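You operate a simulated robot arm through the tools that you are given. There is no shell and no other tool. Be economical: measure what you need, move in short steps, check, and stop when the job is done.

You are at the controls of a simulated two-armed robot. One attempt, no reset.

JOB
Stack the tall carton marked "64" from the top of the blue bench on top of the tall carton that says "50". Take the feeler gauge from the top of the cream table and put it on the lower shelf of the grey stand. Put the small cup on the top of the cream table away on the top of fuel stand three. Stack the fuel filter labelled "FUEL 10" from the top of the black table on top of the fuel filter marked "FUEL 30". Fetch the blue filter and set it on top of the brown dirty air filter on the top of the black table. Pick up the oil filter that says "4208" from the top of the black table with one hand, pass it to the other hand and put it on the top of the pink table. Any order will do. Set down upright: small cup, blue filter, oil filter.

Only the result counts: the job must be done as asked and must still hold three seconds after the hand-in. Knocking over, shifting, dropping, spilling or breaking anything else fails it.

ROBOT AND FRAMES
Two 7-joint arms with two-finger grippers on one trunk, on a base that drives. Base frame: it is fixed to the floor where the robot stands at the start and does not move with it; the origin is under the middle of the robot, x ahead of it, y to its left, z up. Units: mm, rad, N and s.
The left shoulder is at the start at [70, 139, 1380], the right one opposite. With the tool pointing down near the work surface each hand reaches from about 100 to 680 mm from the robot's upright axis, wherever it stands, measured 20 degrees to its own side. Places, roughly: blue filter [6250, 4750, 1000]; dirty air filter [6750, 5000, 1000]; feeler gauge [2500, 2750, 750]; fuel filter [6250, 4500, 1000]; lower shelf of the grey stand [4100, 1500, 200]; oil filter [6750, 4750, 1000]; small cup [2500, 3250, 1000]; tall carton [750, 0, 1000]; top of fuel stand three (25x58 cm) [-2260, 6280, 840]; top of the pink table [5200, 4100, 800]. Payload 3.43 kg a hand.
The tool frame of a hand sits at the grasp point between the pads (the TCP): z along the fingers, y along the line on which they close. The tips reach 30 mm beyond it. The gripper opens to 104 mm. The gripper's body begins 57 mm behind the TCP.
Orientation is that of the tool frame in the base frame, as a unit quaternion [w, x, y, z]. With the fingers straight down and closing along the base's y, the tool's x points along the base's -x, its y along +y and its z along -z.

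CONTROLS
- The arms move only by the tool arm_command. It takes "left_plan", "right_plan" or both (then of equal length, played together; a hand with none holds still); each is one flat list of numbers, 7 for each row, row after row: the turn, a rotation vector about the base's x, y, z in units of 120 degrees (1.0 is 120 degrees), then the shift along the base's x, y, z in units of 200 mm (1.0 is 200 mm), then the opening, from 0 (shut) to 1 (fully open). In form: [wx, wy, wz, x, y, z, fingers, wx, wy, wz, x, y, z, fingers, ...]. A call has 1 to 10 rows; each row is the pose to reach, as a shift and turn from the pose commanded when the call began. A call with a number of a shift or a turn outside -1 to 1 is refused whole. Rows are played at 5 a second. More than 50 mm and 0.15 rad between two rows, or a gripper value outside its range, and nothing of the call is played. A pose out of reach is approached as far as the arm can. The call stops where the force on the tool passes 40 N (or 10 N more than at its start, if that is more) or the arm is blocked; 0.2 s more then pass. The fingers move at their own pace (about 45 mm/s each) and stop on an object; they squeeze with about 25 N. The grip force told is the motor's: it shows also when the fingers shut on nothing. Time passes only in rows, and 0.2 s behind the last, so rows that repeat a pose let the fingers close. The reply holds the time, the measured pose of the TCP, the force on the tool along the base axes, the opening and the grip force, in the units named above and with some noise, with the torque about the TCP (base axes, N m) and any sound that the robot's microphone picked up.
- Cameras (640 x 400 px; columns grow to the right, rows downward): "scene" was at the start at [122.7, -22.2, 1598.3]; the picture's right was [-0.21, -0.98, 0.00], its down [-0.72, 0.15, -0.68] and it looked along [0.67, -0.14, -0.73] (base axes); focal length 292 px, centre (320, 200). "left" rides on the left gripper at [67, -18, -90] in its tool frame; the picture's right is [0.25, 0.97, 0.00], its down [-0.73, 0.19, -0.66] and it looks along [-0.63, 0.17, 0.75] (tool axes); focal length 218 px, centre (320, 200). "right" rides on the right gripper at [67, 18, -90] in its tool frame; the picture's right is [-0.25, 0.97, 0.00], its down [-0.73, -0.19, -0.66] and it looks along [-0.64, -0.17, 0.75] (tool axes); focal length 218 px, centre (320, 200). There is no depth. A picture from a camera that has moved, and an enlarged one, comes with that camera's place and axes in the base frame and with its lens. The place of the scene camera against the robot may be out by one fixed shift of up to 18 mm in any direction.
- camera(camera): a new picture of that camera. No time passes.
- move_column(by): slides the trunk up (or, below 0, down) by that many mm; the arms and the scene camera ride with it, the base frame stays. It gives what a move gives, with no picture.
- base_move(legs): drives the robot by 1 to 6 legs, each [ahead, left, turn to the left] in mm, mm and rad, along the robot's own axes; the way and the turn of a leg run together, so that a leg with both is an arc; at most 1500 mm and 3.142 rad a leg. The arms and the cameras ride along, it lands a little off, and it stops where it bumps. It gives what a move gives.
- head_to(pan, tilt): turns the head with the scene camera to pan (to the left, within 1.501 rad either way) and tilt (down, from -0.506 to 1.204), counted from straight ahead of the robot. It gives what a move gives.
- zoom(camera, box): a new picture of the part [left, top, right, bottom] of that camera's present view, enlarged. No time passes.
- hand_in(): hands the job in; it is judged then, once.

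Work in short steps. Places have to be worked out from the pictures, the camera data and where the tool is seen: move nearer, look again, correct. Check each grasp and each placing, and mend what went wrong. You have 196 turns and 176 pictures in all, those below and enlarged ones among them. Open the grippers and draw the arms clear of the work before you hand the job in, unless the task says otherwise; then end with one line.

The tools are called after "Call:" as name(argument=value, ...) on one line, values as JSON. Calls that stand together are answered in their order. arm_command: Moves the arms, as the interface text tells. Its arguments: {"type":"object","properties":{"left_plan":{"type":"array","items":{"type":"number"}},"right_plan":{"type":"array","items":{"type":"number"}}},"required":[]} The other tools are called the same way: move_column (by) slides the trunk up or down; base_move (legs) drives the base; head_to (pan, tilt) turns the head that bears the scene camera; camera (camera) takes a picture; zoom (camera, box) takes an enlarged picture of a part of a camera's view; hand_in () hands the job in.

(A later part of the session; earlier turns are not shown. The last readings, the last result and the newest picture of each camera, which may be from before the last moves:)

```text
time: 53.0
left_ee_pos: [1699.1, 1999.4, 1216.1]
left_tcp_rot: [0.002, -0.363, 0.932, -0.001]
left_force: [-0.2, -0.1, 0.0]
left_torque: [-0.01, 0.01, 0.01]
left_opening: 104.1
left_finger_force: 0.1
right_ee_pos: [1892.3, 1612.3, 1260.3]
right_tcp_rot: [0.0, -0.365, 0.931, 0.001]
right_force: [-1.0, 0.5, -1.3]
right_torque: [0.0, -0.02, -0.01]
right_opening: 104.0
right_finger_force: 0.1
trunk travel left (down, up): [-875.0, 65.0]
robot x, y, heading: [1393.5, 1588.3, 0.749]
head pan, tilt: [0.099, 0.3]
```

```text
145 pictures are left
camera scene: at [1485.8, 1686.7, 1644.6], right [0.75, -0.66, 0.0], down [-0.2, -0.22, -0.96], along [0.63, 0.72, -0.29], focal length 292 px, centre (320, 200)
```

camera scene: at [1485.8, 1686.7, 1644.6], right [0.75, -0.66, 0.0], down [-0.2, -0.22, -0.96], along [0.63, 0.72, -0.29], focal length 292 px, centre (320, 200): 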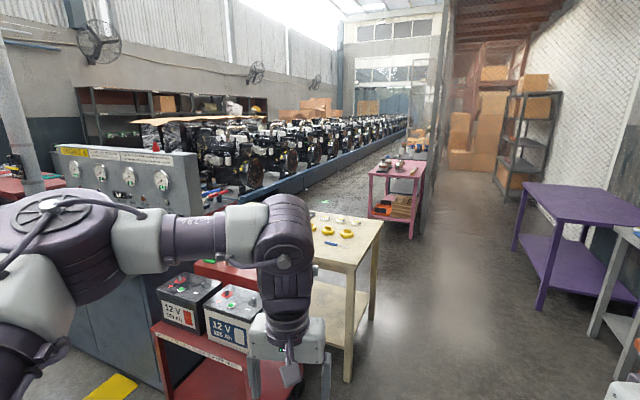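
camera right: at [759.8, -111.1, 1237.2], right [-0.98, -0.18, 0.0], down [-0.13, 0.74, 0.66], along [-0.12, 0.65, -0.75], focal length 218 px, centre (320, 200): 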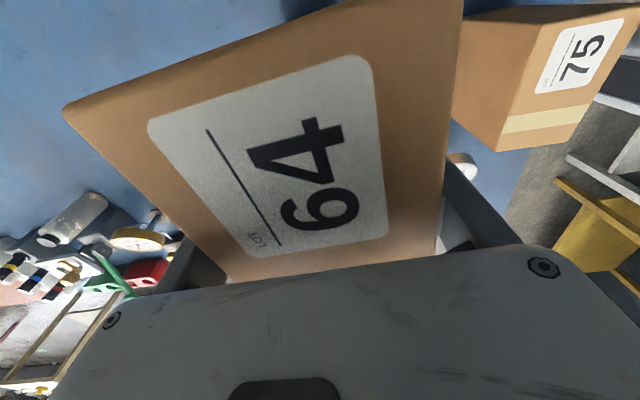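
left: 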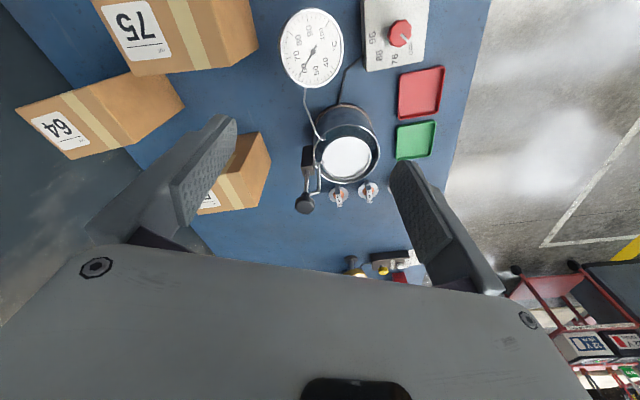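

The cream table's near-right corner is around (2575,2655), with the battery cart in front-left. I'll drive around to its free right side and face it.

Call:
base_move(legs=[[769, -238, 0], [769, -238, 0], [0, 0, 1.25]])

Call:
head_to(pan=0.1, tilt=0.65)

Call:
camera(camera="scene")

```text
time: 64.3
left_ee_pos: [2572.6, 2716.5, 1216.6]
left_tcp_rot: [-0.001, 0.836, -0.549, 0.0]
left_force: [-0.2, -1.1, 0.3]
left_torque: [-0.01, 0.02, 0.03]
left_opening: 104.2
left_finger_force: 0.0
right_ee_pos: [3001.0, 2774.0, 1259.9]
right_tcp_rot: [0.001, 0.838, -0.546, 0.0]
right_force: [0.1, 0.5, 0.0]
right_torque: [0.02, 0.0, 0.03]
right_opening: 104.0
right_finger_force: 0.2
trunk travel left (down, up): [-875.0, 65.0]
robot x, y, heading: [2860.6, 2291.5, 1.989]
head pan, tilt: [0.099, 0.3]
```

```text
time: 65.2
left_ee_pos: [2571.7, 2715.3, 1214.8]
left_tcp_rot: [-0.001, 0.836, -0.549, 0.001]
left_force: [-0.2, 0.7, 0.0]
left_torque: [0.01, -0.03, -0.01]
left_opening: 104.1
left_finger_force: 0.1
right_ee_pos: [2999.5, 2773.8, 1258.9]
right_tcp_rot: [0.0, 0.837, -0.547, 0.0]
right_force: [0.0, 0.5, 0.0]
right_torque: [0.03, 0.0, 0.0]
right_opening: 104.0
right_finger_force: 0.1
trunk travel left (down, up): [-875.0, 65.0]
robot x, y, heading: [2859.5, 2295.2, 1.988]
head pan, tilt: [0.099, 0.649]
```

```text
144 pictures are left
camera scene: at [2792.1, 2409.1, 1612.7], right [0.87, 0.49, 0.0], down [0.3, -0.53, -0.8], along [-0.39, 0.69, -0.6], focal length 292 px, centre (320, 200)
```

scene: 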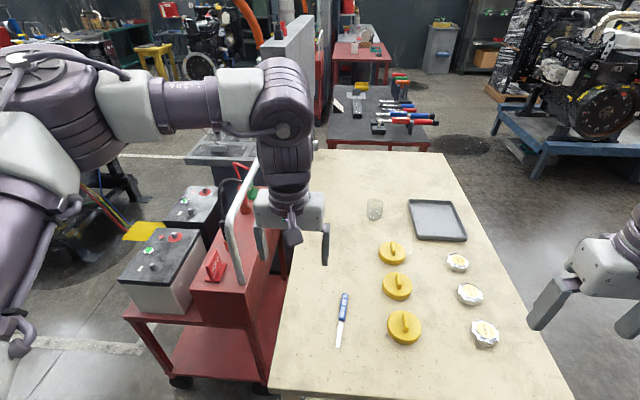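

I can see the gauge (near (2620,2850), lying along about 107°) and the cup (near (2530,3330)). I'll drive 90 mm closer and bring the left hand down over the gauge.

Call:
base_move(legs=[[90, 0, 0]])

Call:
arm_command(left_plan=[0, 0, -0.008, 0.055, 0.05, -0.13, 1, 0, 0, -0.016, 0.11, 0.1, -0.26, 1, 0, 0, -0.024, 0.165, 0.15, -0.39, 1, 0, 0, -0.032, 0.22, 0.2, -0.52, 1, 0, 0, -0.04, 0.275, 0.25, -0.65, 1, 0, 0, -0.048, 0.33, 0.3, -0.78, 1, 0, 0, -0.055, 0.39, 0.355, -0.92, 1])

Call:
camera(camera="left")

```text
time: 66.3
left_ee_pos: [2540.3, 2790.7, 1219.7]
left_tcp_rot: [-0.004, 0.835, -0.55, -0.003]
left_force: [0.6, -1.7, -0.1]
left_torque: [0.06, 0.02, 0.02]
left_opening: 104.2
left_finger_force: 0.2
right_ee_pos: [2968.5, 2847.0, 1261.0]
right_tcp_rot: [-0.002, 0.837, -0.547, -0.003]
right_force: [0.2, -0.4, 0.1]
right_torque: [0.06, 0.06, 0.02]
right_opening: 104.1
right_finger_force: 0.0
trunk travel left (down, up): [-875.0, 65.0]
robot x, y, heading: [2826.2, 2373.4, 1.985]
head pan, tilt: [0.099, 0.649]
```

```text
time: 67.9
left_ee_pos: [2615.1, 2868.9, 1030.8]
left_tcp_rot: [-0.002, 0.802, -0.597, 0.0]
left_force: [0.3, -0.1, -0.3]
left_torque: [-0.04, -0.01, -0.01]
left_opening: 103.7
left_finger_force: 0.0
right_ee_pos: [2966.1, 2855.9, 1257.0]
right_tcp_rot: [0.003, 0.837, -0.547, 0.0]
right_force: [-0.1, 0.7, 0.9]
right_torque: [-0.02, 0.0, 0.01]
right_opening: 104.0
right_finger_force: 0.0
trunk travel left (down, up): [-875.0, 65.0]
robot x, y, heading: [2824.9, 2374.3, 1.985]
head pan, tilt: [0.099, 0.649]
```

```text
143 pictures are left
camera left: at [2650.7, 2809.4, 1121.6], right [-0.85, -0.52, 0.0], down [-0.39, 0.64, 0.66], along [-0.34, 0.56, -0.75], focal length 218 px, centre (320, 200)
```

left: 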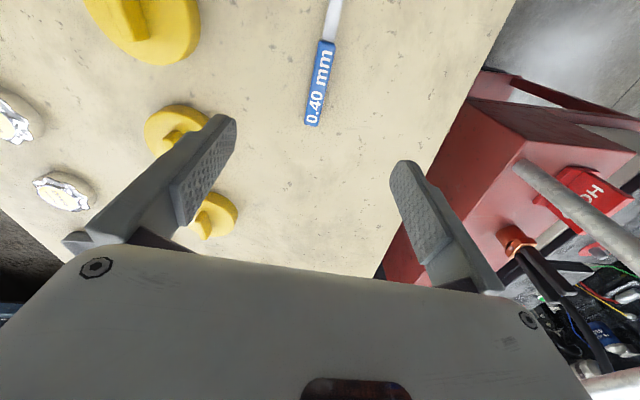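

The left camera puts the handle centre at (2615,2871), directed at 110°. I'll align the yaw, narrow the fingers and go down to TCP z 872.

Call:
arm_command(left_plan=[0, 0, 0.01, 0, 0.005, -0.2, 0.5, 0, 0, 0.02, 0, 0.005, -0.4, 0.5, 0, 0, 0.03, 0, 0.005, -0.6, 0.5, 0, 0, 0.03, 0, 0.005, -0.75, 0.5, 0, 0, 0.03, 0, 0.005, -0.8, 0.5, 0, 0, 0.03, 0, 0.005, -0.8, 0.5])

Call:
camera(camera="left")

```text
time: 69.0
left_ee_pos: [2614.7, 2864.8, 880.4]
left_tcp_rot: [-0.001, 0.82, -0.572, -0.001]
left_force: [3.1, -11.5, 19.4]
left_torque: [-0.68, 0.16, 0.41]
left_opening: 51.8
left_finger_force: 0.1
right_ee_pos: [2965.5, 2850.3, 1260.7]
right_tcp_rot: [0.0, 0.838, -0.545, -0.001]
right_force: [-0.2, 0.7, 0.3]
right_torque: [0.02, 0.0, 0.0]
right_opening: 104.1
right_finger_force: 0.1
trunk travel left (down, up): [-875.0, 65.0]
robot x, y, heading: [2824.2, 2373.0, 1.99]
head pan, tilt: [0.099, 0.649]
stopped in row 5 (left hand): the force on the tool passed its limit at 46 N (the readings are from after the stop); the commanded pose is now the measured one
```

```text
142 pictures are left
camera left: at [2653.2, 2808.3, 969.9], right [-0.82, -0.57, 0.0], down [-0.43, 0.62, 0.66], along [-0.38, 0.54, -0.75], focal length 218 px, centre (320, 200)
```

left: 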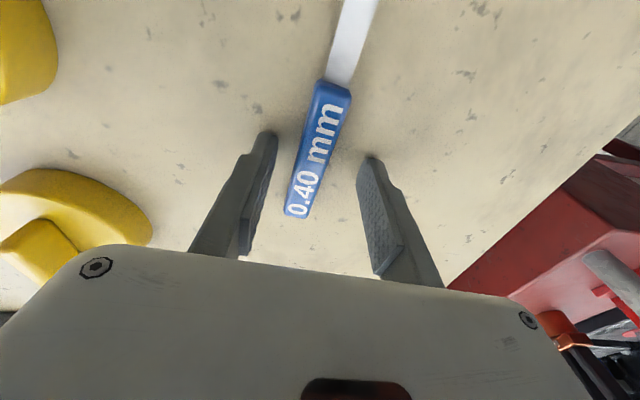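

The tips touch the table (top is about z 850) and the handle sits between the fingers. I'll rise 3 mm and close.

Call:
arm_command(left_plan=[0, 0, 0, 0, 0, 0.015, 0.5, 0, 0, 0, 0, 0, 0.015, 0, 0, 0, 0, 0, 0, 0.015, 0, 0, 0, 0, 0, 0, 0.015, 0, 0, 0, 0, 0, 0, 0.015, 0, 0, 0, 0, 0, 0, 0.05, 0, 0, 0, 0, 0, 0, 0.1, 0, 0, 0, 0, 0, 0, 0.2, 0, 0, 0, 0, 0, 0, 0.3, 0])

Call:
camera(camera="left")

```text
time: 71.0
left_ee_pos: [2613.4, 2868.1, 937.2]
left_tcp_rot: [-0.001, 0.821, -0.571, 0.0]
left_force: [0.4, -0.3, -1.0]
left_torque: [-0.01, 0.02, 0.02]
left_opening: 16.9
left_finger_force: 25.0
right_ee_pos: [2965.7, 2853.1, 1259.2]
right_tcp_rot: [0.001, 0.837, -0.547, 0.0]
right_force: [-0.5, 0.2, -0.5]
right_torque: [0.03, 0.01, -0.01]
right_opening: 104.0
right_finger_force: 0.0
trunk travel left (down, up): [-875.0, 65.0]
robot x, y, heading: [2823.7, 2375.0, 1.981]
head pan, tilt: [0.099, 0.649]
```

```text
141 pictures are left
camera left: at [2652.1, 2811.7, 1026.9], right [-0.82, -0.57, 0.0], down [-0.43, 0.62, 0.66], along [-0.38, 0.54, -0.75], focal length 218 px, centre (320, 200)
```

left: 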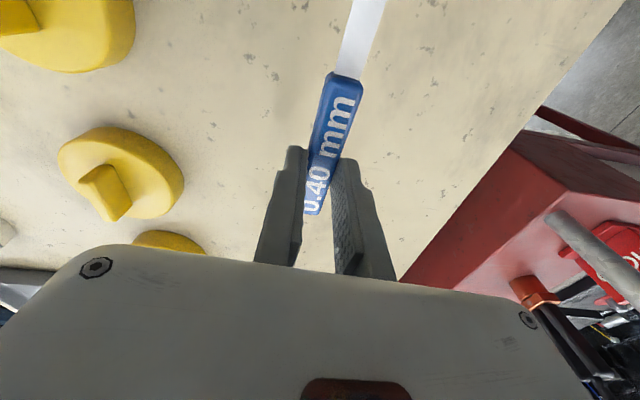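

The gauge is held (16.9 mm opening). I'll raise it, back away from the table, and turn toward the grey stand.

Call:
arm_command(left_plan=[0, 0, 0, 0, 0, 0.2, 0, 0, 0, 0, 0, 0, 0.4, 0, 0, 0, 0, 0, 0, 0.6, 0, 0, 0, 0, 0, 0, 0.8, 0, 0, 0, 0, 0, 0, 1.0, 0])

Call:
base_move(legs=[[-400, 0, 0], [0, 0, -2.41]])

Call:
head_to(pan=0.0, tilt=0.55)

Call:
camera(camera="scene")

```text
time: 72.2
left_ee_pos: [2615.3, 2867.1, 1137.2]
left_tcp_rot: [0.0, 0.821, -0.571, 0.0]
left_force: [0.0, -0.8, -0.5]
left_torque: [0.0, 0.0, -0.02]
left_opening: 17.1
left_finger_force: 25.4
right_ee_pos: [2966.9, 2852.1, 1259.4]
right_tcp_rot: [0.0, 0.838, -0.546, 0.0]
right_force: [0.0, -0.5, -0.1]
right_torque: [0.04, 0.0, 0.0]
right_opening: 103.7
right_finger_force: 0.0
trunk travel left (down, up): [-875.0, 65.0]
robot x, y, heading: [2826.9, 2378.2, 1.987]
head pan, tilt: [0.099, 0.649]
```

```text
time: 80.5
left_ee_pos: [3467.9, 1769.2, 1137.7]
left_tcp_rot: [0.0, 0.252, 0.968, -0.001]
left_force: [0.2, 0.1, -1.3]
left_torque: [0.01, -0.02, -0.02]
left_opening: 17.1
left_finger_force: 24.8
right_ee_pos: [3191.8, 1551.5, 1259.2]
right_tcp_rot: [-0.001, 0.223, 0.975, 0.001]
right_force: [-0.4, 0.1, -0.9]
right_torque: [0.05, 0.0, 0.0]
right_opening: 103.8
right_finger_force: 0.1
trunk travel left (down, up): [-875.0, 65.0]
robot x, y, heading: [2984.8, 2007.8, -0.446]
head pan, tilt: [0.099, 0.649]
```

```text
time: 81.2
left_ee_pos: [3468.7, 1768.5, 1137.4]
left_tcp_rot: [0.002, 0.252, 0.968, 0.0]
left_force: [0.2, 0.7, 0.2]
left_torque: [0.04, 0.03, -0.03]
left_opening: 17.1
left_finger_force: 25.1
right_ee_pos: [3193.7, 1550.5, 1259.7]
right_tcp_rot: [0.001, 0.223, 0.975, 0.001]
right_force: [-0.3, 0.7, 0.2]
right_torque: [0.01, 0.02, -0.01]
right_opening: 103.9
right_finger_force: 0.0
trunk travel left (down, up): [-875.0, 65.0]
robot x, y, heading: [2989.6, 2004.6, -0.447]
head pan, tilt: [0.0, 0.55]
```

```text
140 pictures are left
camera scene: at [3107.1, 1941.3, 1621.4], right [-0.43, -0.9, 0.0], down [-0.47, 0.23, -0.85], along [0.77, -0.37, -0.52], focal length 292 px, centre (320, 200)
```

scene: 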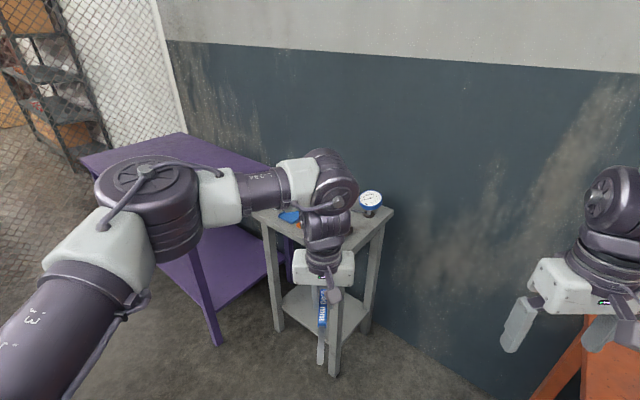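

The grey stand sits at about (4110,1450) on four legs, long open side facing me. I'll drive to a spot in front of it, clear of the purple table.

Call:
base_move(legs=[[640, 180, 0], [0, 0, -0.333]])

Call:
head_to(pan=-0.2, tilt=1.1)

Call:
camera(camera="scene")

```text
time: 85.9
left_ee_pos: [4028.3, 1509.7, 1137.2]
left_tcp_rot: [0.0, 0.403, 0.915, -0.001]
left_force: [0.9, 1.3, -0.3]
left_torque: [-0.03, 0.0, -0.01]
left_opening: 16.9
left_finger_force: 24.6
right_ee_pos: [3699.1, 1392.0, 1258.6]
right_tcp_rot: [-0.001, 0.376, 0.926, 0.0]
right_force: [-0.4, 0.0, -0.2]
right_torque: [-0.01, 0.04, 0.02]
right_opening: 104.1
right_finger_force: 0.1
trunk travel left (down, up): [-875.0, 65.0]
robot x, y, heading: [3646.8, 1891.4, -0.776]
head pan, tilt: [0.0, 0.55]
```

```text
time: 86.9
left_ee_pos: [4027.5, 1510.0, 1136.7]
left_tcp_rot: [0.0, 0.403, 0.915, -0.001]
left_force: [-0.1, 0.9, -0.8]
left_torque: [0.01, 0.0, -0.02]
left_opening: 17.2
left_finger_force: 24.5
right_ee_pos: [3698.5, 1392.7, 1258.1]
right_tcp_rot: [0.0, 0.376, 0.927, 0.001]
right_force: [-0.3, -0.6, -0.3]
right_torque: [-0.01, 0.0, 0.02]
right_opening: 104.0
right_finger_force: 0.0
trunk travel left (down, up): [-875.0, 65.0]
robot x, y, heading: [3647.1, 1893.1, -0.773]
head pan, tilt: [-0.201, 1.1]
```

```text
139 pictures are left
camera scene: at [3712.9, 1796.7, 1578.4], right [-0.83, -0.56, 0.0], down [-0.5, 0.74, -0.45], along [0.26, -0.38, -0.89], focal length 292 px, centre (320, 200)
```

scene: 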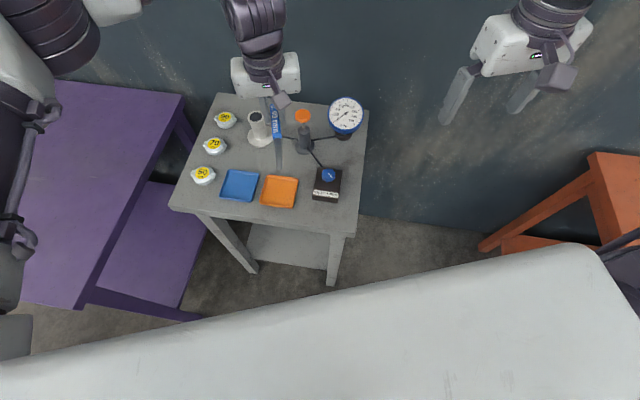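

I need to pull the hands back from over the stand before lowering the trunk. I'll retract both.

Call:
arm_command(left_plan=[0, 0, 0, -0.06, 0.18, 0, 0, 0, 0, 0, -0.13, 0.38, 0, 0, 0, 0, 0, -0.2, 0.58, 0, 0, 0, 0, 0, -0.27, 0.78, 0, 0, 0, 0, 0, -0.34, 0.98, 0, 0], right_plan=[0, 0, 0, -0.08, 0.11, 0, 1, 0, 0, 0, -0.16, 0.22, 0, 1, 0, 0, 0, -0.24, 0.33, 0, 1, 0, 0, 0, -0.32, 0.44, 0, 1, 0, 0, 0, -0.41, 0.55, 0, 1])

Call:
arm_command(left_plan=[0, 0, 0, -0.035, 0.13, 0, 0])

Call:
move_column(by=-400)

Call:
camera(camera="left")

Call:
head_to(pan=0.0, tilt=0.6)

Call:
camera(camera="scene")

```text
time: 88.1
left_ee_pos: [4055.2, 1671.2, 1123.1]
left_tcp_rot: [-0.003, 0.409, 0.913, -0.002]
left_force: [0.1, -0.5, -0.4]
left_torque: [-0.04, 0.0, 0.0]
left_opening: 16.9
left_finger_force: 25.1
left hand out of reach, approached as far as the arm can: row 2, 3, 4, 5
right_ee_pos: [3642.4, 1455.6, 1269.7]
right_tcp_rot: [0.0, 0.378, 0.926, 0.001]
right_force: [0.3, 0.4, -0.3]
right_torque: [-0.04, -0.02, 0.02]
right_opening: 103.9
right_finger_force: 0.1
right hand out of reach, approached as far as the arm can: row 3, 4, 5
trunk travel left (down, up): [-875.0, 65.0]
robot x, y, heading: [3648.1, 1890.5, -0.769]
head pan, tilt: [-0.201, 1.1]
```

```text
time: 88.5
left_ee_pos: [4068.2, 1691.3, 1118.9]
left_tcp_rot: [-0.001, 0.405, 0.914, -0.001]
left_force: [1.3, 0.0, -0.1]
left_torque: [-0.02, 0.0, 0.02]
left_opening: 17.0
left_finger_force: 24.9
left hand out of reach, approached as far as the arm can: row 1
right_ee_pos: [3645.9, 1453.4, 1270.7]
right_tcp_rot: [-0.001, 0.377, 0.926, 0.001]
right_force: [0.1, 0.8, 0.0]
right_torque: [0.01, 0.02, 0.0]
right_opening: 104.1
right_finger_force: 0.0
trunk travel left (down, up): [-875.0, 65.0]
robot x, y, heading: [3648.9, 1888.7, -0.77]
head pan, tilt: [-0.201, 1.1]
```

```text
time: 91.1
left_ee_pos: [4065.8, 1695.0, 819.6]
left_tcp_rot: [0.0, 0.406, 0.914, 0.0]
left_force: [-2.9, 10.0, 17.1]
left_torque: [-0.92, -0.39, 0.08]
left_opening: 17.1
left_finger_force: 25.2
right_ee_pos: [3644.1, 1455.4, 966.1]
right_tcp_rot: [0.0, 0.375, 0.927, 0.0]
right_force: [-0.7, -0.7, -0.3]
right_torque: [0.01, -0.04, 0.02]
right_opening: 103.8
right_finger_force: 0.1
trunk travel left (down, up): [-573.0, 367.0]
robot x, y, heading: [3645.0, 1886.1, -0.771]
head pan, tilt: [-0.201, 1.1]
stopped: the force on the tool passed its limit at 105 N (the readings are from after the stop); the commanded pose is now the measured one
```

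```text
138 pictures are left
camera left: at [4006.3, 1733.4, 910.4], right [0.55, 0.84, 0.0], down [0.63, -0.41, 0.66], along [0.55, -0.36, -0.75], focal length 218 px, centre (320, 200)
```

left: 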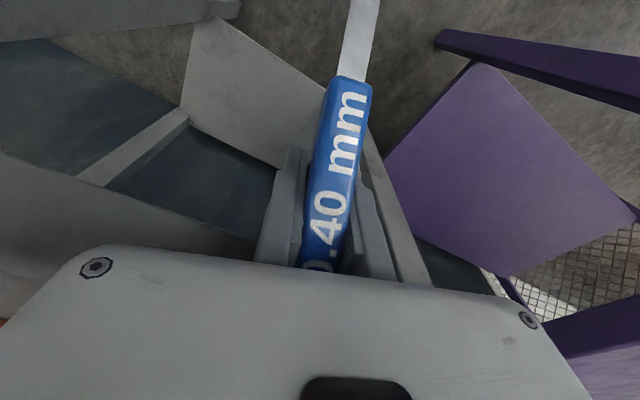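

```text
time: 92.0
left_ee_pos: [4065.0, 1693.7, 820.8]
left_tcp_rot: [-0.001, 0.405, 0.914, -0.001]
left_force: [0.2, 9.6, 17.4]
left_torque: [-0.84, -0.16, 0.1]
left_opening: 17.1
left_finger_force: 24.8
right_ee_pos: [3643.2, 1456.2, 967.1]
right_tcp_rot: [0.001, 0.376, 0.927, 0.0]
right_force: [0.2, -0.5, 0.1]
right_torque: [0.01, -0.04, -0.03]
right_opening: 104.0
right_finger_force: 0.0
trunk travel left (down, up): [-573.0, 367.0]
robot x, y, heading: [3650.7, 1890.1, -0.765]
head pan, tilt: [0.0, 0.6]
```

```text
137 pictures are left
camera scene: at [3739.2, 1790.5, 1315.7], right [-0.7, -0.72, 0.0], down [-0.4, 0.39, -0.83], along [0.59, -0.58, -0.56], focal length 292 px, centre (320, 200)
```

scene: 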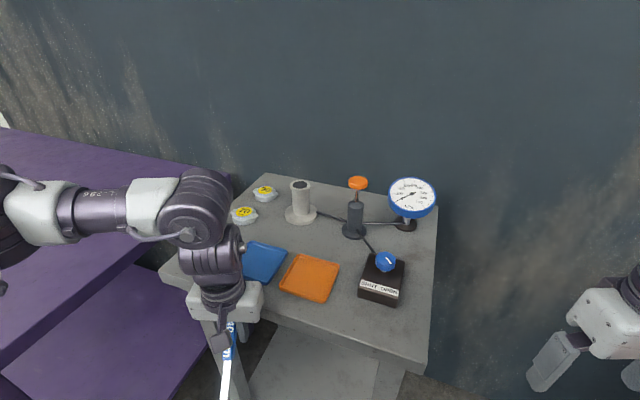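

The gauge's far end seems to have caught the edge of the stand top. I'll raise the trunk a little, back the base off, and check the gauge.

Call:
move_column(by=50)

Call:
base_move(legs=[[-250, 0, 0]])

Call:
camera(camera="left")

Call:
camera(camera="scene")

```text
time: 93.0
left_ee_pos: [4065.0, 1693.5, 870.0]
left_tcp_rot: [-0.001, 0.406, 0.914, 0.001]
left_force: [1.1, -1.0, -0.3]
left_torque: [-0.03, 0.05, 0.01]
left_opening: 17.1
left_finger_force: 25.0
right_ee_pos: [3644.6, 1453.9, 1017.7]
right_tcp_rot: [-0.001, 0.376, 0.927, 0.002]
right_force: [-0.7, -0.8, -0.2]
right_torque: [-0.03, 0.03, 0.01]
right_opening: 104.0
right_finger_force: 0.1
trunk travel left (down, up): [-623.0, 317.0]
robot x, y, heading: [3648.6, 1889.7, -0.77]
head pan, tilt: [0.0, 0.6]
```

```text
time: 94.8
left_ee_pos: [3887.8, 1864.4, 869.1]
left_tcp_rot: [-0.001, 0.407, 0.913, 0.002]
left_force: [-0.5, -0.6, -0.1]
left_torque: [-0.03, 0.0, -0.01]
left_opening: 17.2
left_finger_force: 24.9
right_ee_pos: [3466.7, 1626.5, 1016.7]
right_tcp_rot: [-0.001, 0.377, 0.926, 0.001]
right_force: [0.2, -0.1, 0.1]
right_torque: [-0.01, 0.0, 0.0]
right_opening: 104.1
right_finger_force: 0.0
trunk travel left (down, up): [-623.0, 317.0]
robot x, y, heading: [3471.0, 2062.7, -0.774]
head pan, tilt: [0.0, 0.6]
```

```text
136 pictures are left
camera left: at [3828.6, 1904.3, 959.2], right [0.55, 0.84, 0.0], down [0.63, -0.42, 0.65], along [0.55, -0.36, -0.76], focal length 218 px, centre (320, 200)
```

left: 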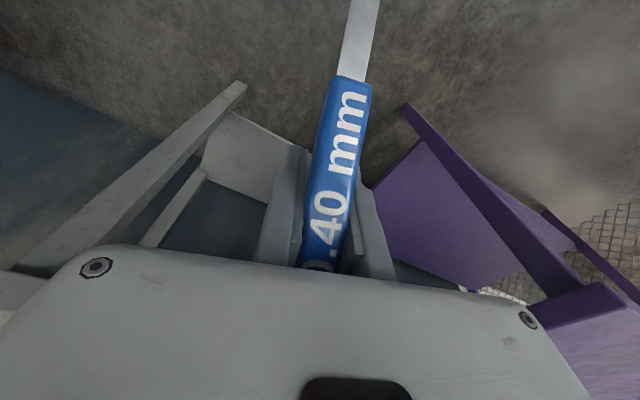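

```text
135 pictures are left
camera scene: at [3562.5, 1961.4, 1365.3], right [-0.7, -0.71, 0.0], down [-0.4, 0.4, -0.82], along [0.59, -0.58, -0.57], focal length 292 px, centre (320, 200)
```

scene: 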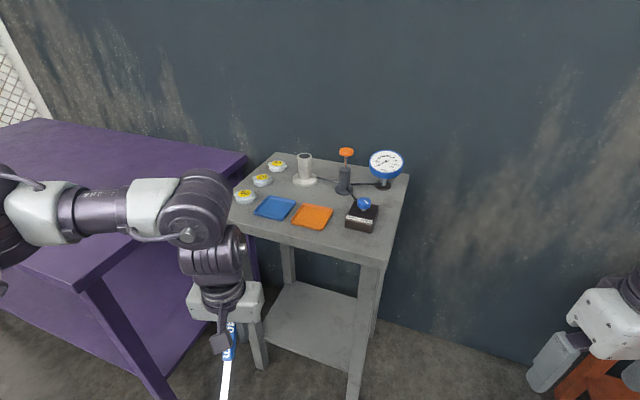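

The gauge is still firmly held, roughly level. I'll extend the arm a little in free space so the base can stay clear of the stand's legs, then check before lowering.

Call:
arm_command(left_plan=[0, 0, 0, 0.025, -0.17, 0, 0, 0, 0, 0, 0.05, -0.35, 0, 0, 0, 0, 0, 0.075, -0.53, 0, 0, 0, 0, 0, 0.1, -0.71, 0, 0, 0, 0, 0, 0.125, -0.885, 0, 0])

```text
time: 96.0
left_ee_pos: [3910.4, 1687.2, 867.5]
left_tcp_rot: [-0.001, 0.407, 0.913, 0.0]
left_force: [-0.1, 0.4, -0.1]
left_torque: [-0.01, -0.02, -0.01]
left_opening: 16.4
left_finger_force: 25.0
right_ee_pos: [3466.3, 1628.2, 1016.7]
right_tcp_rot: [0.0, 0.378, 0.926, 0.001]
right_force: [0.2, -0.9, -0.5]
right_torque: [0.02, 0.01, 0.01]
right_opening: 103.9
right_finger_force: 0.0
trunk travel left (down, up): [-623.0, 317.0]
robot x, y, heading: [3467.2, 2062.8, -0.775]
head pan, tilt: [0.0, 0.6]
```

The extension is good, so I'll lower the trunk to bring the gauge near shelf height, then look.

Call:
move_column(by=-530)

Call:
head_to(pan=0.0, tilt=0.4)

Call:
camera(camera="scene")

Call:
camera(camera="left")

```text
refused: -530 is not a number from -400 to 400
```

```text
time: 96.7
left_ee_pos: [3911.8, 1688.5, 869.0]
left_tcp_rot: [-0.001, 0.407, 0.913, -0.001]
left_force: [0.3, 0.6, -0.9]
left_torque: [0.01, 0.04, 0.01]
left_opening: 17.0
left_finger_force: 24.9
right_ee_pos: [3465.4, 1626.9, 1016.7]
right_tcp_rot: [-0.001, 0.377, 0.926, 0.002]
right_force: [0.3, -1.4, 0.4]
right_torque: [-0.03, -0.02, 0.01]
right_opening: 104.0
right_finger_force: 0.0
trunk travel left (down, up): [-623.0, 317.0]
robot x, y, heading: [3470.8, 2065.8, -0.777]
head pan, tilt: [0.0, 0.4]
```

```text
134 pictures are left
camera scene: at [3565.4, 1959.0, 1383.5], right [-0.7, -0.71, 0.0], down [-0.28, 0.27, -0.92], along [0.66, -0.64, -0.39], focal length 292 px, centre (320, 200)
```

scene: 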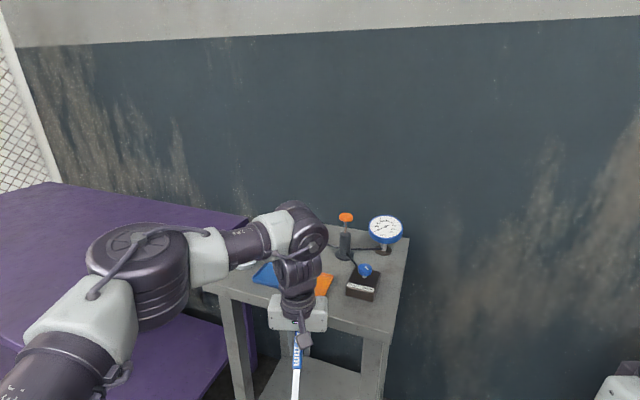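

```text
133 pictures are left
camera left: at [3853.2, 1727.4, 958.7], right [0.55, 0.84, 0.0], down [0.63, -0.42, 0.66], along [0.55, -0.36, -0.76], focal length 218 px, centre (320, 200)
```

left: 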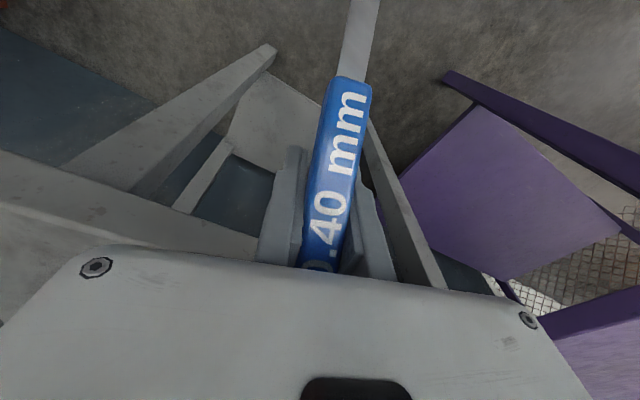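

The column moves at most 400 mm per call, so I'll lower in two steps.

Call:
move_column(by=-400)

Call:
move_column(by=-130)

Call:
camera(camera="scene")

Call:
camera(camera="left")

```text
time: 100.5
left_ee_pos: [3911.6, 1689.0, 468.7]
left_tcp_rot: [-0.001, 0.407, 0.914, 0.001]
left_force: [0.5, -0.6, -0.1]
left_torque: [-0.05, -0.05, 0.0]
left_opening: 17.1
left_finger_force: 24.8
right_ee_pos: [3465.3, 1628.4, 617.0]
right_tcp_rot: [0.0, 0.377, 0.926, 0.001]
right_force: [-0.8, -0.4, 0.1]
right_torque: [0.0, 0.02, 0.02]
right_opening: 103.9
right_finger_force: 0.0
trunk travel left (down, up): [-223.0, 717.0]
robot x, y, heading: [3466.0, 2062.6, -0.775]
head pan, tilt: [0.0, 0.4]
```

```text
time: 102.1
left_ee_pos: [3911.8, 1687.2, 338.6]
left_tcp_rot: [-0.001, 0.407, 0.914, 0.0]
left_force: [0.2, 0.1, -0.6]
left_torque: [-0.02, -0.01, 0.05]
left_opening: 17.0
left_finger_force: 24.9
right_ee_pos: [3464.9, 1628.3, 485.7]
right_tcp_rot: [0.0, 0.378, 0.926, 0.002]
right_force: [-0.6, -0.6, 0.8]
right_torque: [0.0, -0.03, -0.02]
right_opening: 103.9
right_finger_force: 0.0
trunk travel left (down, up): [-93.0, 847.0]
robot x, y, heading: [3465.7, 2060.3, -0.775]
head pan, tilt: [0.0, 0.4]
```

```text
132 pictures are left
camera scene: at [3565.1, 1958.9, 853.6], right [-0.7, -0.71, 0.0], down [-0.28, 0.27, -0.92], along [0.66, -0.64, -0.39], focal length 292 px, centre (320, 200)
```

scene: 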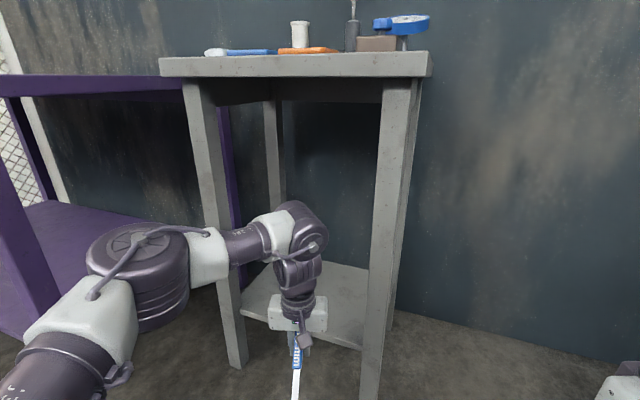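

```text
131 pictures are left
camera left: at [3853.0, 1727.1, 428.8], right [0.55, 0.84, 0.0], down [0.63, -0.42, 0.66], along [0.55, -0.36, -0.76], focal length 218 px, centre (320, 200)
```

left: 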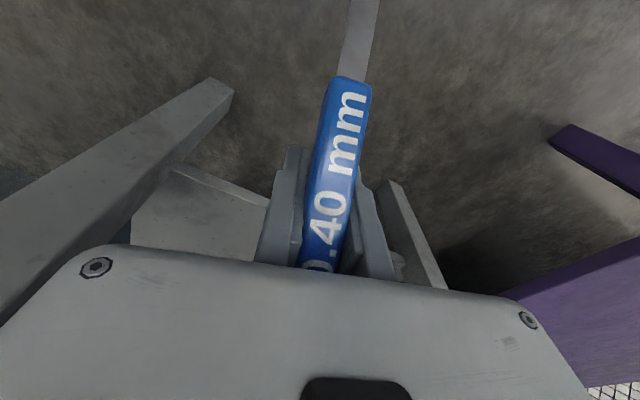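

The forearm and elbow would crowd the stand's east leg, so I'll extend the arm and yaw the gauge about 80° clockwise so it lies along the shelf. I'll do both while still outside the stand.

Call:
arm_command(left_plan=[0, 0, -0.067, 0.054, 0.008, 0, 0, 0, 0, -0.134, 0.108, 0.016, 0, 0, 0, 0, -0.2, 0.162, 0.024, 0, 0, 0, 0, -0.267, 0.216, 0.034, 0, 0, 0, 0, -0.334, 0.27, 0.042, 0, 0, 0, 0, -0.4, 0.324, 0.05, 0, 0, 0, 0, -0.467, 0.378, 0.058, 0, 0, 0, 0, -0.534, 0.432, 0.067, 0, 0, 0, 0, -0.6, 0.486, 0.076, 0, 0, 0, 0, -0.667, 0.54, 0.085, 0, 0])

Call:
camera(camera="scene")

Call:
camera(camera="left")

```text
time: 104.3
left_ee_pos: [4019.5, 1705.7, 339.0]
left_tcp_rot: [0.0, 0.9, 0.437, 0.0]
left_force: [1.0, -0.5, -1.1]
left_torque: [0.0, 0.02, -0.02]
left_opening: 17.0
left_finger_force: 25.1
right_ee_pos: [3465.6, 1628.7, 485.4]
right_tcp_rot: [0.0, 0.377, 0.926, 0.002]
right_force: [0.3, 0.2, 0.5]
right_torque: [-0.01, -0.03, -0.02]
right_opening: 103.9
right_finger_force: 0.0
trunk travel left (down, up): [-93.0, 847.0]
robot x, y, heading: [3469.2, 2062.5, -0.771]
head pan, tilt: [0.0, 0.4]
```

```text
130 pictures are left
camera scene: at [3565.2, 1958.8, 853.6], right [-0.7, -0.71, 0.0], down [-0.28, 0.27, -0.92], along [0.66, -0.64, -0.39], focal length 292 px, centre (320, 200)
```

scene: 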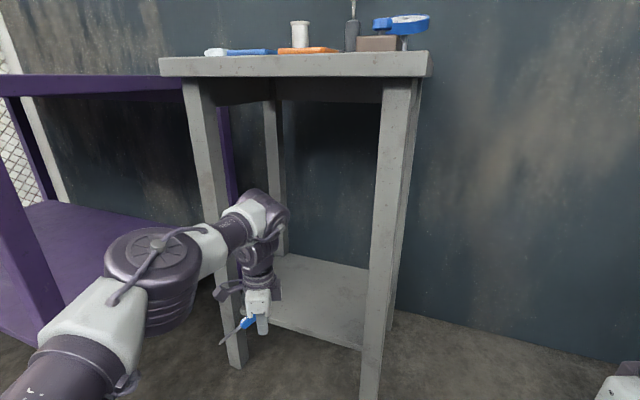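

```text
129 pictures are left
camera left: at [4046.0, 1769.1, 429.2], right [0.92, -0.4, 0.0], down [-0.3, -0.69, 0.66], along [-0.26, -0.6, -0.76], focal length 218 px, centre (320, 200)
```

left: 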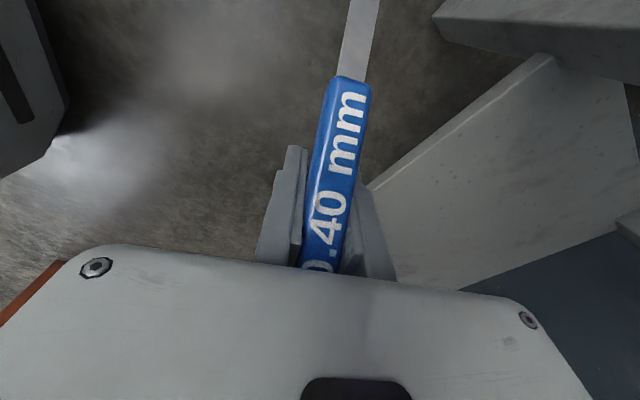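

The gauge now lies along the shelf, whose front edge runs through about (4049,1600). I'll drive the hand in under the top.

Call:
base_move(legs=[[185, -111, 0]])

Call:
camera(camera="scene")

Call:
camera(camera="left")

```text
time: 106.0
left_ee_pos: [4069.2, 1497.8, 339.5]
left_tcp_rot: [0.0, 0.9, 0.435, 0.0]
left_force: [1.1, 0.5, 0.0]
left_torque: [-0.02, -0.01, 0.04]
left_opening: 16.8
left_finger_force: 24.9
right_ee_pos: [3516.2, 1423.0, 486.5]
right_tcp_rot: [-0.001, 0.379, 0.925, 0.002]
right_force: [-0.9, 0.0, 0.0]
right_torque: [0.01, 0.0, 0.0]
right_opening: 104.2
right_finger_force: 0.0
trunk travel left (down, up): [-93.0, 847.0]
robot x, y, heading: [3521.9, 1864.0, -0.785]
head pan, tilt: [0.0, 0.4]
```

```text
128 pictures are left
camera scene: at [3617.3, 1753.6, 853.5], right [-0.7, -0.71, 0.0], down [-0.28, 0.27, -0.92], along [0.66, -0.65, -0.39], focal length 292 px, centre (320, 200)
```

scene: 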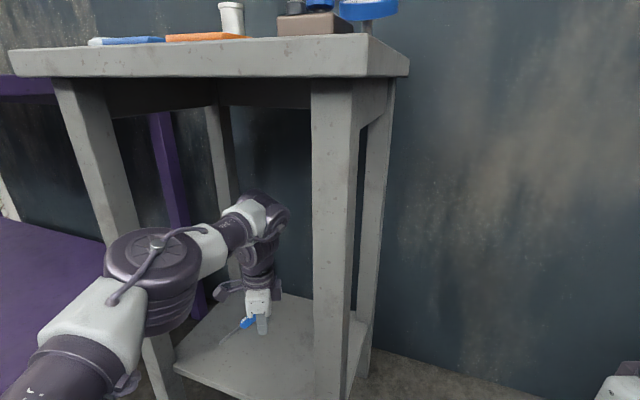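

```text
127 pictures are left
camera left: at [4097.2, 1562.1, 429.1], right [0.92, -0.4, 0.0], down [-0.3, -0.69, 0.66], along [-0.26, -0.6, -0.76], focal length 218 px, centre (320, 200)
```

left: 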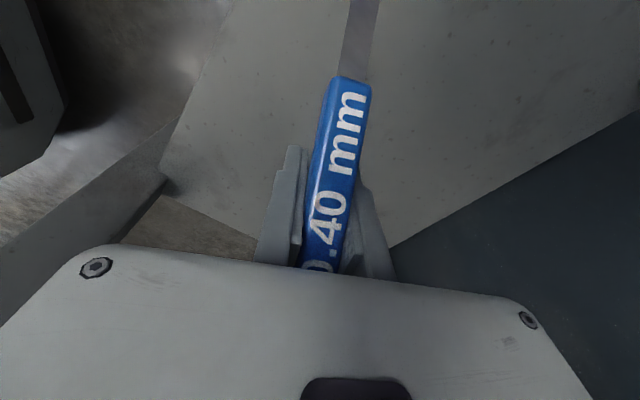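

The hand is well over the shelf. I'll lower with the column 60 mm and look at the gap.

Call:
move_column(by=-60)

Call:
camera(camera="left")

Call:
zoom(camera="scene", box=[180, 270, 320, 390])

```text
time: 107.0
left_ee_pos: [4069.7, 1497.6, 277.9]
left_tcp_rot: [-0.001, 0.9, 0.437, 0.0]
left_force: [-0.5, 0.7, -0.1]
left_torque: [-0.04, 0.01, -0.01]
left_opening: 17.0
left_finger_force: 25.3
right_ee_pos: [3515.1, 1424.7, 426.5]
right_tcp_rot: [0.0, 0.379, 0.925, 0.001]
right_force: [-1.0, 0.0, 0.5]
right_torque: [-0.01, 0.0, 0.0]
right_opening: 103.8
right_finger_force: 0.1
trunk travel left (down, up): [-33.0, 907.0]
robot x, y, heading: [3523.8, 1858.6, -0.775]
head pan, tilt: [0.0, 0.4]
```

```text
126 pictures are left
camera left: at [4097.2, 1562.1, 369.2], right [0.92, -0.4, 0.0], down [-0.3, -0.69, 0.66], along [-0.26, -0.6, -0.76], focal length 218 px, centre (320, 200)
```

left: 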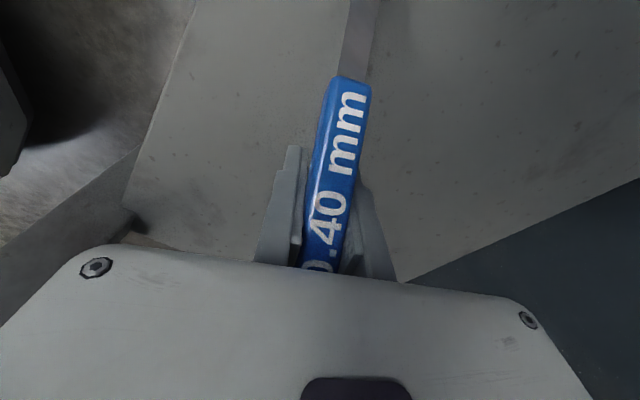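

```text
3.33 times, centred on (250, 330) of scene
camera zoom: at [3617.3, 1753.7, 793.5], right [-0.7, -0.71, 0.0], down [-0.28, 0.27, -0.92], along [0.66, -0.65, -0.39], focal length 975 px, centre (553, -233)
```

zoom: 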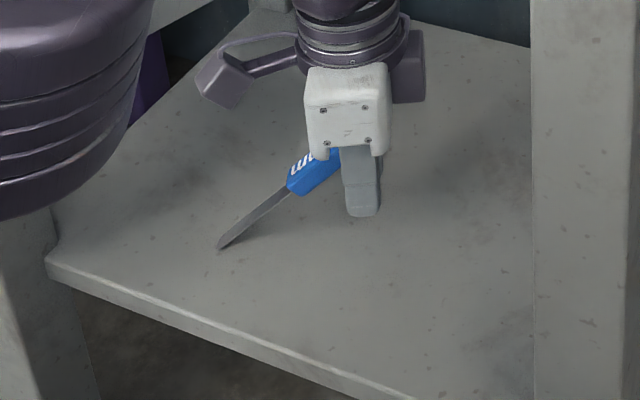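

The blade end hangs lower and is nearly at the shelf. I'll lower the arm in small steps until contact.

Call:
arm_command(left_plan=[0, 0, 0, 0, 0, -0.02, 0, 0, 0, 0, 0, 0, -0.04, 0, 0, 0, 0, 0, 0, -0.06, 0, 0, 0, 0, 0, 0, -0.08, 0, 0, 0, 0, 0, 0, -0.1, 0])

Call:
zoom(camera="scene", box=[180, 270, 320, 390])

```text
time: 108.2
left_ee_pos: [4069.4, 1497.9, 260.3]
left_tcp_rot: [-0.001, 0.9, 0.436, 0.001]
left_force: [-1.5, -3.1, 7.8]
left_torque: [0.57, -0.5, -0.07]
left_opening: 17.0
left_finger_force: 24.9
right_ee_pos: [3516.1, 1424.1, 426.9]
right_tcp_rot: [0.0, 0.38, 0.925, 0.001]
right_force: [0.6, -0.3, 0.5]
right_torque: [0.01, 0.01, 0.0]
right_opening: 104.0
right_finger_force: 0.1
trunk travel left (down, up): [-33.0, 907.0]
robot x, y, heading: [3523.5, 1860.1, -0.775]
head pan, tilt: [0.0, 0.4]
```

```text
3.33 times, centred on (250, 330) of scene
camera zoom: at [3616.6, 1753.9, 793.7], right [-0.7, -0.71, 0.0], down [-0.28, 0.27, -0.92], along [0.66, -0.65, -0.39], focal length 975 px, centre (553, -233)
```

zoom: 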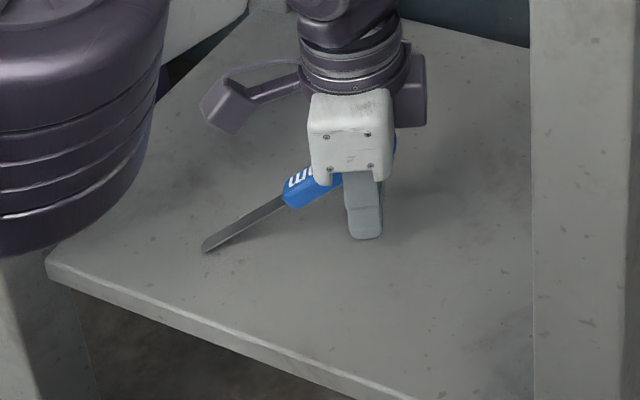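

The blade is touching and levelling the gauge in the grip. I'll continue another 25 mm in small steps.

Call:
arm_command(left_plan=[0, 0, 0, 0, 0, -0.02, 0, 0, 0, 0, 0, 0, -0.04, 0, 0, 0, 0, 0, 0, -0.06, 0, 0, 0, 0, 0, 0, -0.08, 0, 0, 0, 0, 0, 0, -0.1, 0, 0, 0, 0, 0, 0, -0.125, 0])

Call:
zoom(camera="scene", box=[180, 270, 320, 390])

```text
time: 109.6
left_ee_pos: [4070.6, 1499.7, 244.5]
left_tcp_rot: [0.002, 0.9, 0.437, 0.001]
left_force: [-6.3, 6.7, 22.3]
left_torque: [0.65, 0.07, 0.03]
left_opening: 17.2
left_finger_force: 24.4
right_ee_pos: [3515.6, 1425.1, 427.5]
right_tcp_rot: [0.001, 0.38, 0.925, 0.001]
right_force: [-0.4, -0.9, -0.4]
right_torque: [-0.02, -0.05, 0.01]
right_opening: 103.9
right_finger_force: 0.0
trunk travel left (down, up): [-33.0, 907.0]
robot x, y, heading: [3523.0, 1859.8, -0.778]
head pan, tilt: [0.0, 0.4]
stopped in row 6 (left hand): the force on the tool passed its limit at 45 N (the readings are from after the stop); the commanded pose is now the measured one
```

```text
3.33 times, centred on (250, 330) of scene
camera zoom: at [3615.3, 1755.1, 794.1], right [-0.7, -0.71, 0.0], down [-0.27, 0.27, -0.92], along [0.66, -0.65, -0.39], focal length 975 px, centre (553, -233)
```

zoom: 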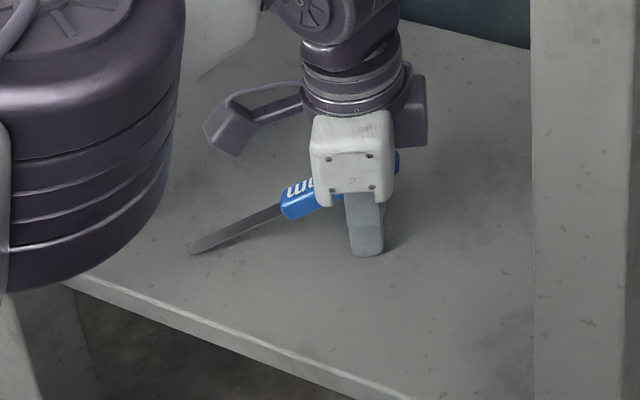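

The fingertips are on the shelf (z about 214). I'll lift 4 mm, open the fingers to release the gauge, and rise with the arm.

Call:
arm_command(left_plan=[0, 0, 0, 0, 0, 0.02, 0, 0, 0, 0, 0, 0, 0.02, 0.5, 0, 0, 0, 0, 0, 0.02, 0.5, 0, 0, 0, 0, 0, 0.02, 0.5, 0, 0, 0, 0, 0, 0.02, 0.5, 0, 0, 0, 0, 0, 0.1, 0.5, 0, 0, 0, 0, 0, 0.25, 0.5, 0, 0, 0, 0, 0, 0.4, 0.5])

Call:
camera(camera="left")

```text
time: 111.4
left_ee_pos: [4071.3, 1497.2, 319.7]
left_tcp_rot: [0.0, 0.899, 0.437, 0.001]
left_force: [0.5, -0.2, -0.4]
left_torque: [-0.02, 0.01, 0.03]
left_opening: 51.7
left_finger_force: 0.1
right_ee_pos: [3515.8, 1423.6, 425.8]
right_tcp_rot: [0.0, 0.379, 0.925, 0.002]
right_force: [0.3, 0.5, -0.6]
right_torque: [0.0, -0.01, -0.04]
right_opening: 104.0
right_finger_force: 0.1
trunk travel left (down, up): [-33.0, 907.0]
robot x, y, heading: [3519.6, 1857.3, -0.778]
head pan, tilt: [0.0, 0.4]
```

```text
122 pictures are left
camera left: at [4097.9, 1561.2, 409.0], right [0.92, -0.4, 0.0], down [-0.3, -0.69, 0.66], along [-0.26, -0.6, -0.76], focal length 218 px, centre (320, 200)
```

left: 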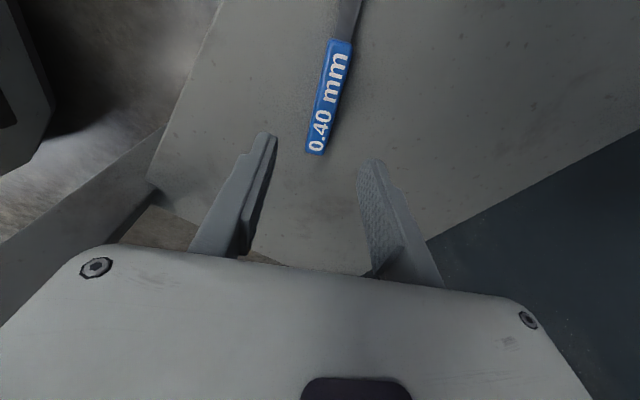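

The gauge lies on the lower shelf. I'll back straight out and raise the trunk.

Call:
base_move(legs=[[-185, 111, 0], [-150, 0, 0]])

Call:
move_column(by=400)

Call:
move_column(by=400)

Call:
arm_command(left_plan=[0, 0, 0.067, 0, 0, 0, 1, 0, 0, 0.134, 0, 0, 0, 1, 0, 0, 0.2, 0, 0, 0, 1, 0, 0, 0.267, 0, 0, 0, 1, 0, 0, 0.334, 0, 0, 0, 1, 0, 0, 0.4, 0, 0, 0, 1, 0, 0, 0.467, 0, 0, 0, 1, 0, 0, 0.534, 0, 0, 0, 1, 0, 0, 0.6, 0, 0, 0, 1, 0, 0, 0.667, 0, 0, 0, 1])

Call:
head_to(pan=1.4, tilt=0.3)

Call:
camera(camera="scene")

```text
time: 114.0
left_ee_pos: [3911.7, 1812.5, 318.8]
left_tcp_rot: [0.0, 0.899, 0.437, 0.002]
left_force: [-0.5, 0.4, 0.1]
left_torque: [0.0, 0.02, -0.01]
left_opening: 52.1
left_finger_force: 0.1
right_ee_pos: [3356.9, 1739.5, 425.5]
right_tcp_rot: [0.0, 0.378, 0.926, 0.002]
right_force: [0.2, 0.1, 0.2]
right_torque: [0.01, -0.01, -0.01]
right_opening: 103.5
right_finger_force: 0.0
trunk travel left (down, up): [-33.0, 907.0]
robot x, y, heading: [3361.9, 2175.8, -0.779]
head pan, tilt: [0.0, 0.4]
```

```text
time: 117.8
left_ee_pos: [3912.9, 1813.5, 719.5]
left_tcp_rot: [0.0, 0.899, 0.437, 0.001]
left_force: [0.5, -0.1, 0.0]
left_torque: [-0.03, -0.02, 0.01]
left_opening: 52.1
left_finger_force: 0.0
right_ee_pos: [3357.6, 1739.0, 827.0]
right_tcp_rot: [-0.001, 0.379, 0.925, 0.001]
right_force: [0.4, -0.8, 0.2]
right_torque: [-0.01, 0.01, 0.02]
right_opening: 104.0
right_finger_force: 0.1
trunk travel left (down, up): [-433.0, 507.0]
robot x, y, heading: [3362.5, 2175.8, -0.778]
head pan, tilt: [0.0, 0.4]
```

```text
time: 121.7
left_ee_pos: [3912.2, 1812.6, 1119.8]
left_tcp_rot: [0.0, 0.899, 0.437, 0.001]
left_force: [0.0, 0.5, 0.6]
left_torque: [0.01, 0.01, -0.02]
left_opening: 51.9
left_finger_force: 0.1
right_ee_pos: [3357.2, 1738.5, 1226.0]
right_tcp_rot: [-0.001, 0.379, 0.925, 0.001]
right_force: [0.5, 0.2, 0.0]
right_torque: [0.01, -0.02, 0.02]
right_opening: 103.7
right_finger_force: 0.0
trunk travel left (down, up): [-833.0, 107.0]
robot x, y, heading: [3363.8, 2174.1, -0.775]
head pan, tilt: [0.0, 0.4]
```

```text
time: 123.9
left_ee_pos: [3912.2, 1813.1, 1119.6]
left_tcp_rot: [0.0, 0.407, 0.914, 0.001]
left_force: [0.3, -0.1, 0.0]
left_torque: [0.02, 0.01, 0.03]
left_opening: 104.2
left_finger_force: 0.1
right_ee_pos: [3358.1, 1739.0, 1226.7]
right_tcp_rot: [0.0, 0.379, 0.925, 0.001]
right_force: [-0.2, -0.4, 0.4]
right_torque: [0.0, -0.01, 0.01]
right_opening: 104.3
right_finger_force: 0.1
trunk travel left (down, up): [-833.0, 107.0]
robot x, y, heading: [3361.7, 2173.0, -0.778]
head pan, tilt: [0.0, 0.4]
```

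```text
time: 125.4
left_ee_pos: [3911.8, 1813.5, 1118.5]
left_tcp_rot: [-0.001, 0.409, 0.913, 0.001]
left_force: [0.4, 0.0, 1.0]
left_torque: [0.01, 0.03, 0.0]
left_opening: 103.8
left_finger_force: 0.1
right_ee_pos: [3357.5, 1739.2, 1226.5]
right_tcp_rot: [-0.001, 0.379, 0.926, 0.001]
right_force: [-0.8, 0.0, 0.6]
right_torque: [-0.01, 0.01, -0.01]
right_opening: 104.0
right_finger_force: 0.1
trunk travel left (down, up): [-833.0, 107.0]
robot x, y, heading: [3360.9, 2176.3, -0.778]
head pan, tilt: [1.4, 0.3]
```

```text
121 pictures are left
camera scene: at [3468.1, 2188.5, 1602.8], right [0.58, -0.81, 0.0], down [-0.24, -0.17, -0.96], along [0.78, 0.56, -0.3], focal length 292 px, centre (320, 200)
```

scene: 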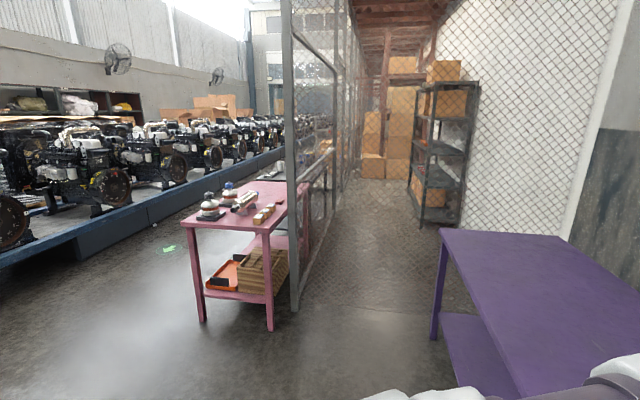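

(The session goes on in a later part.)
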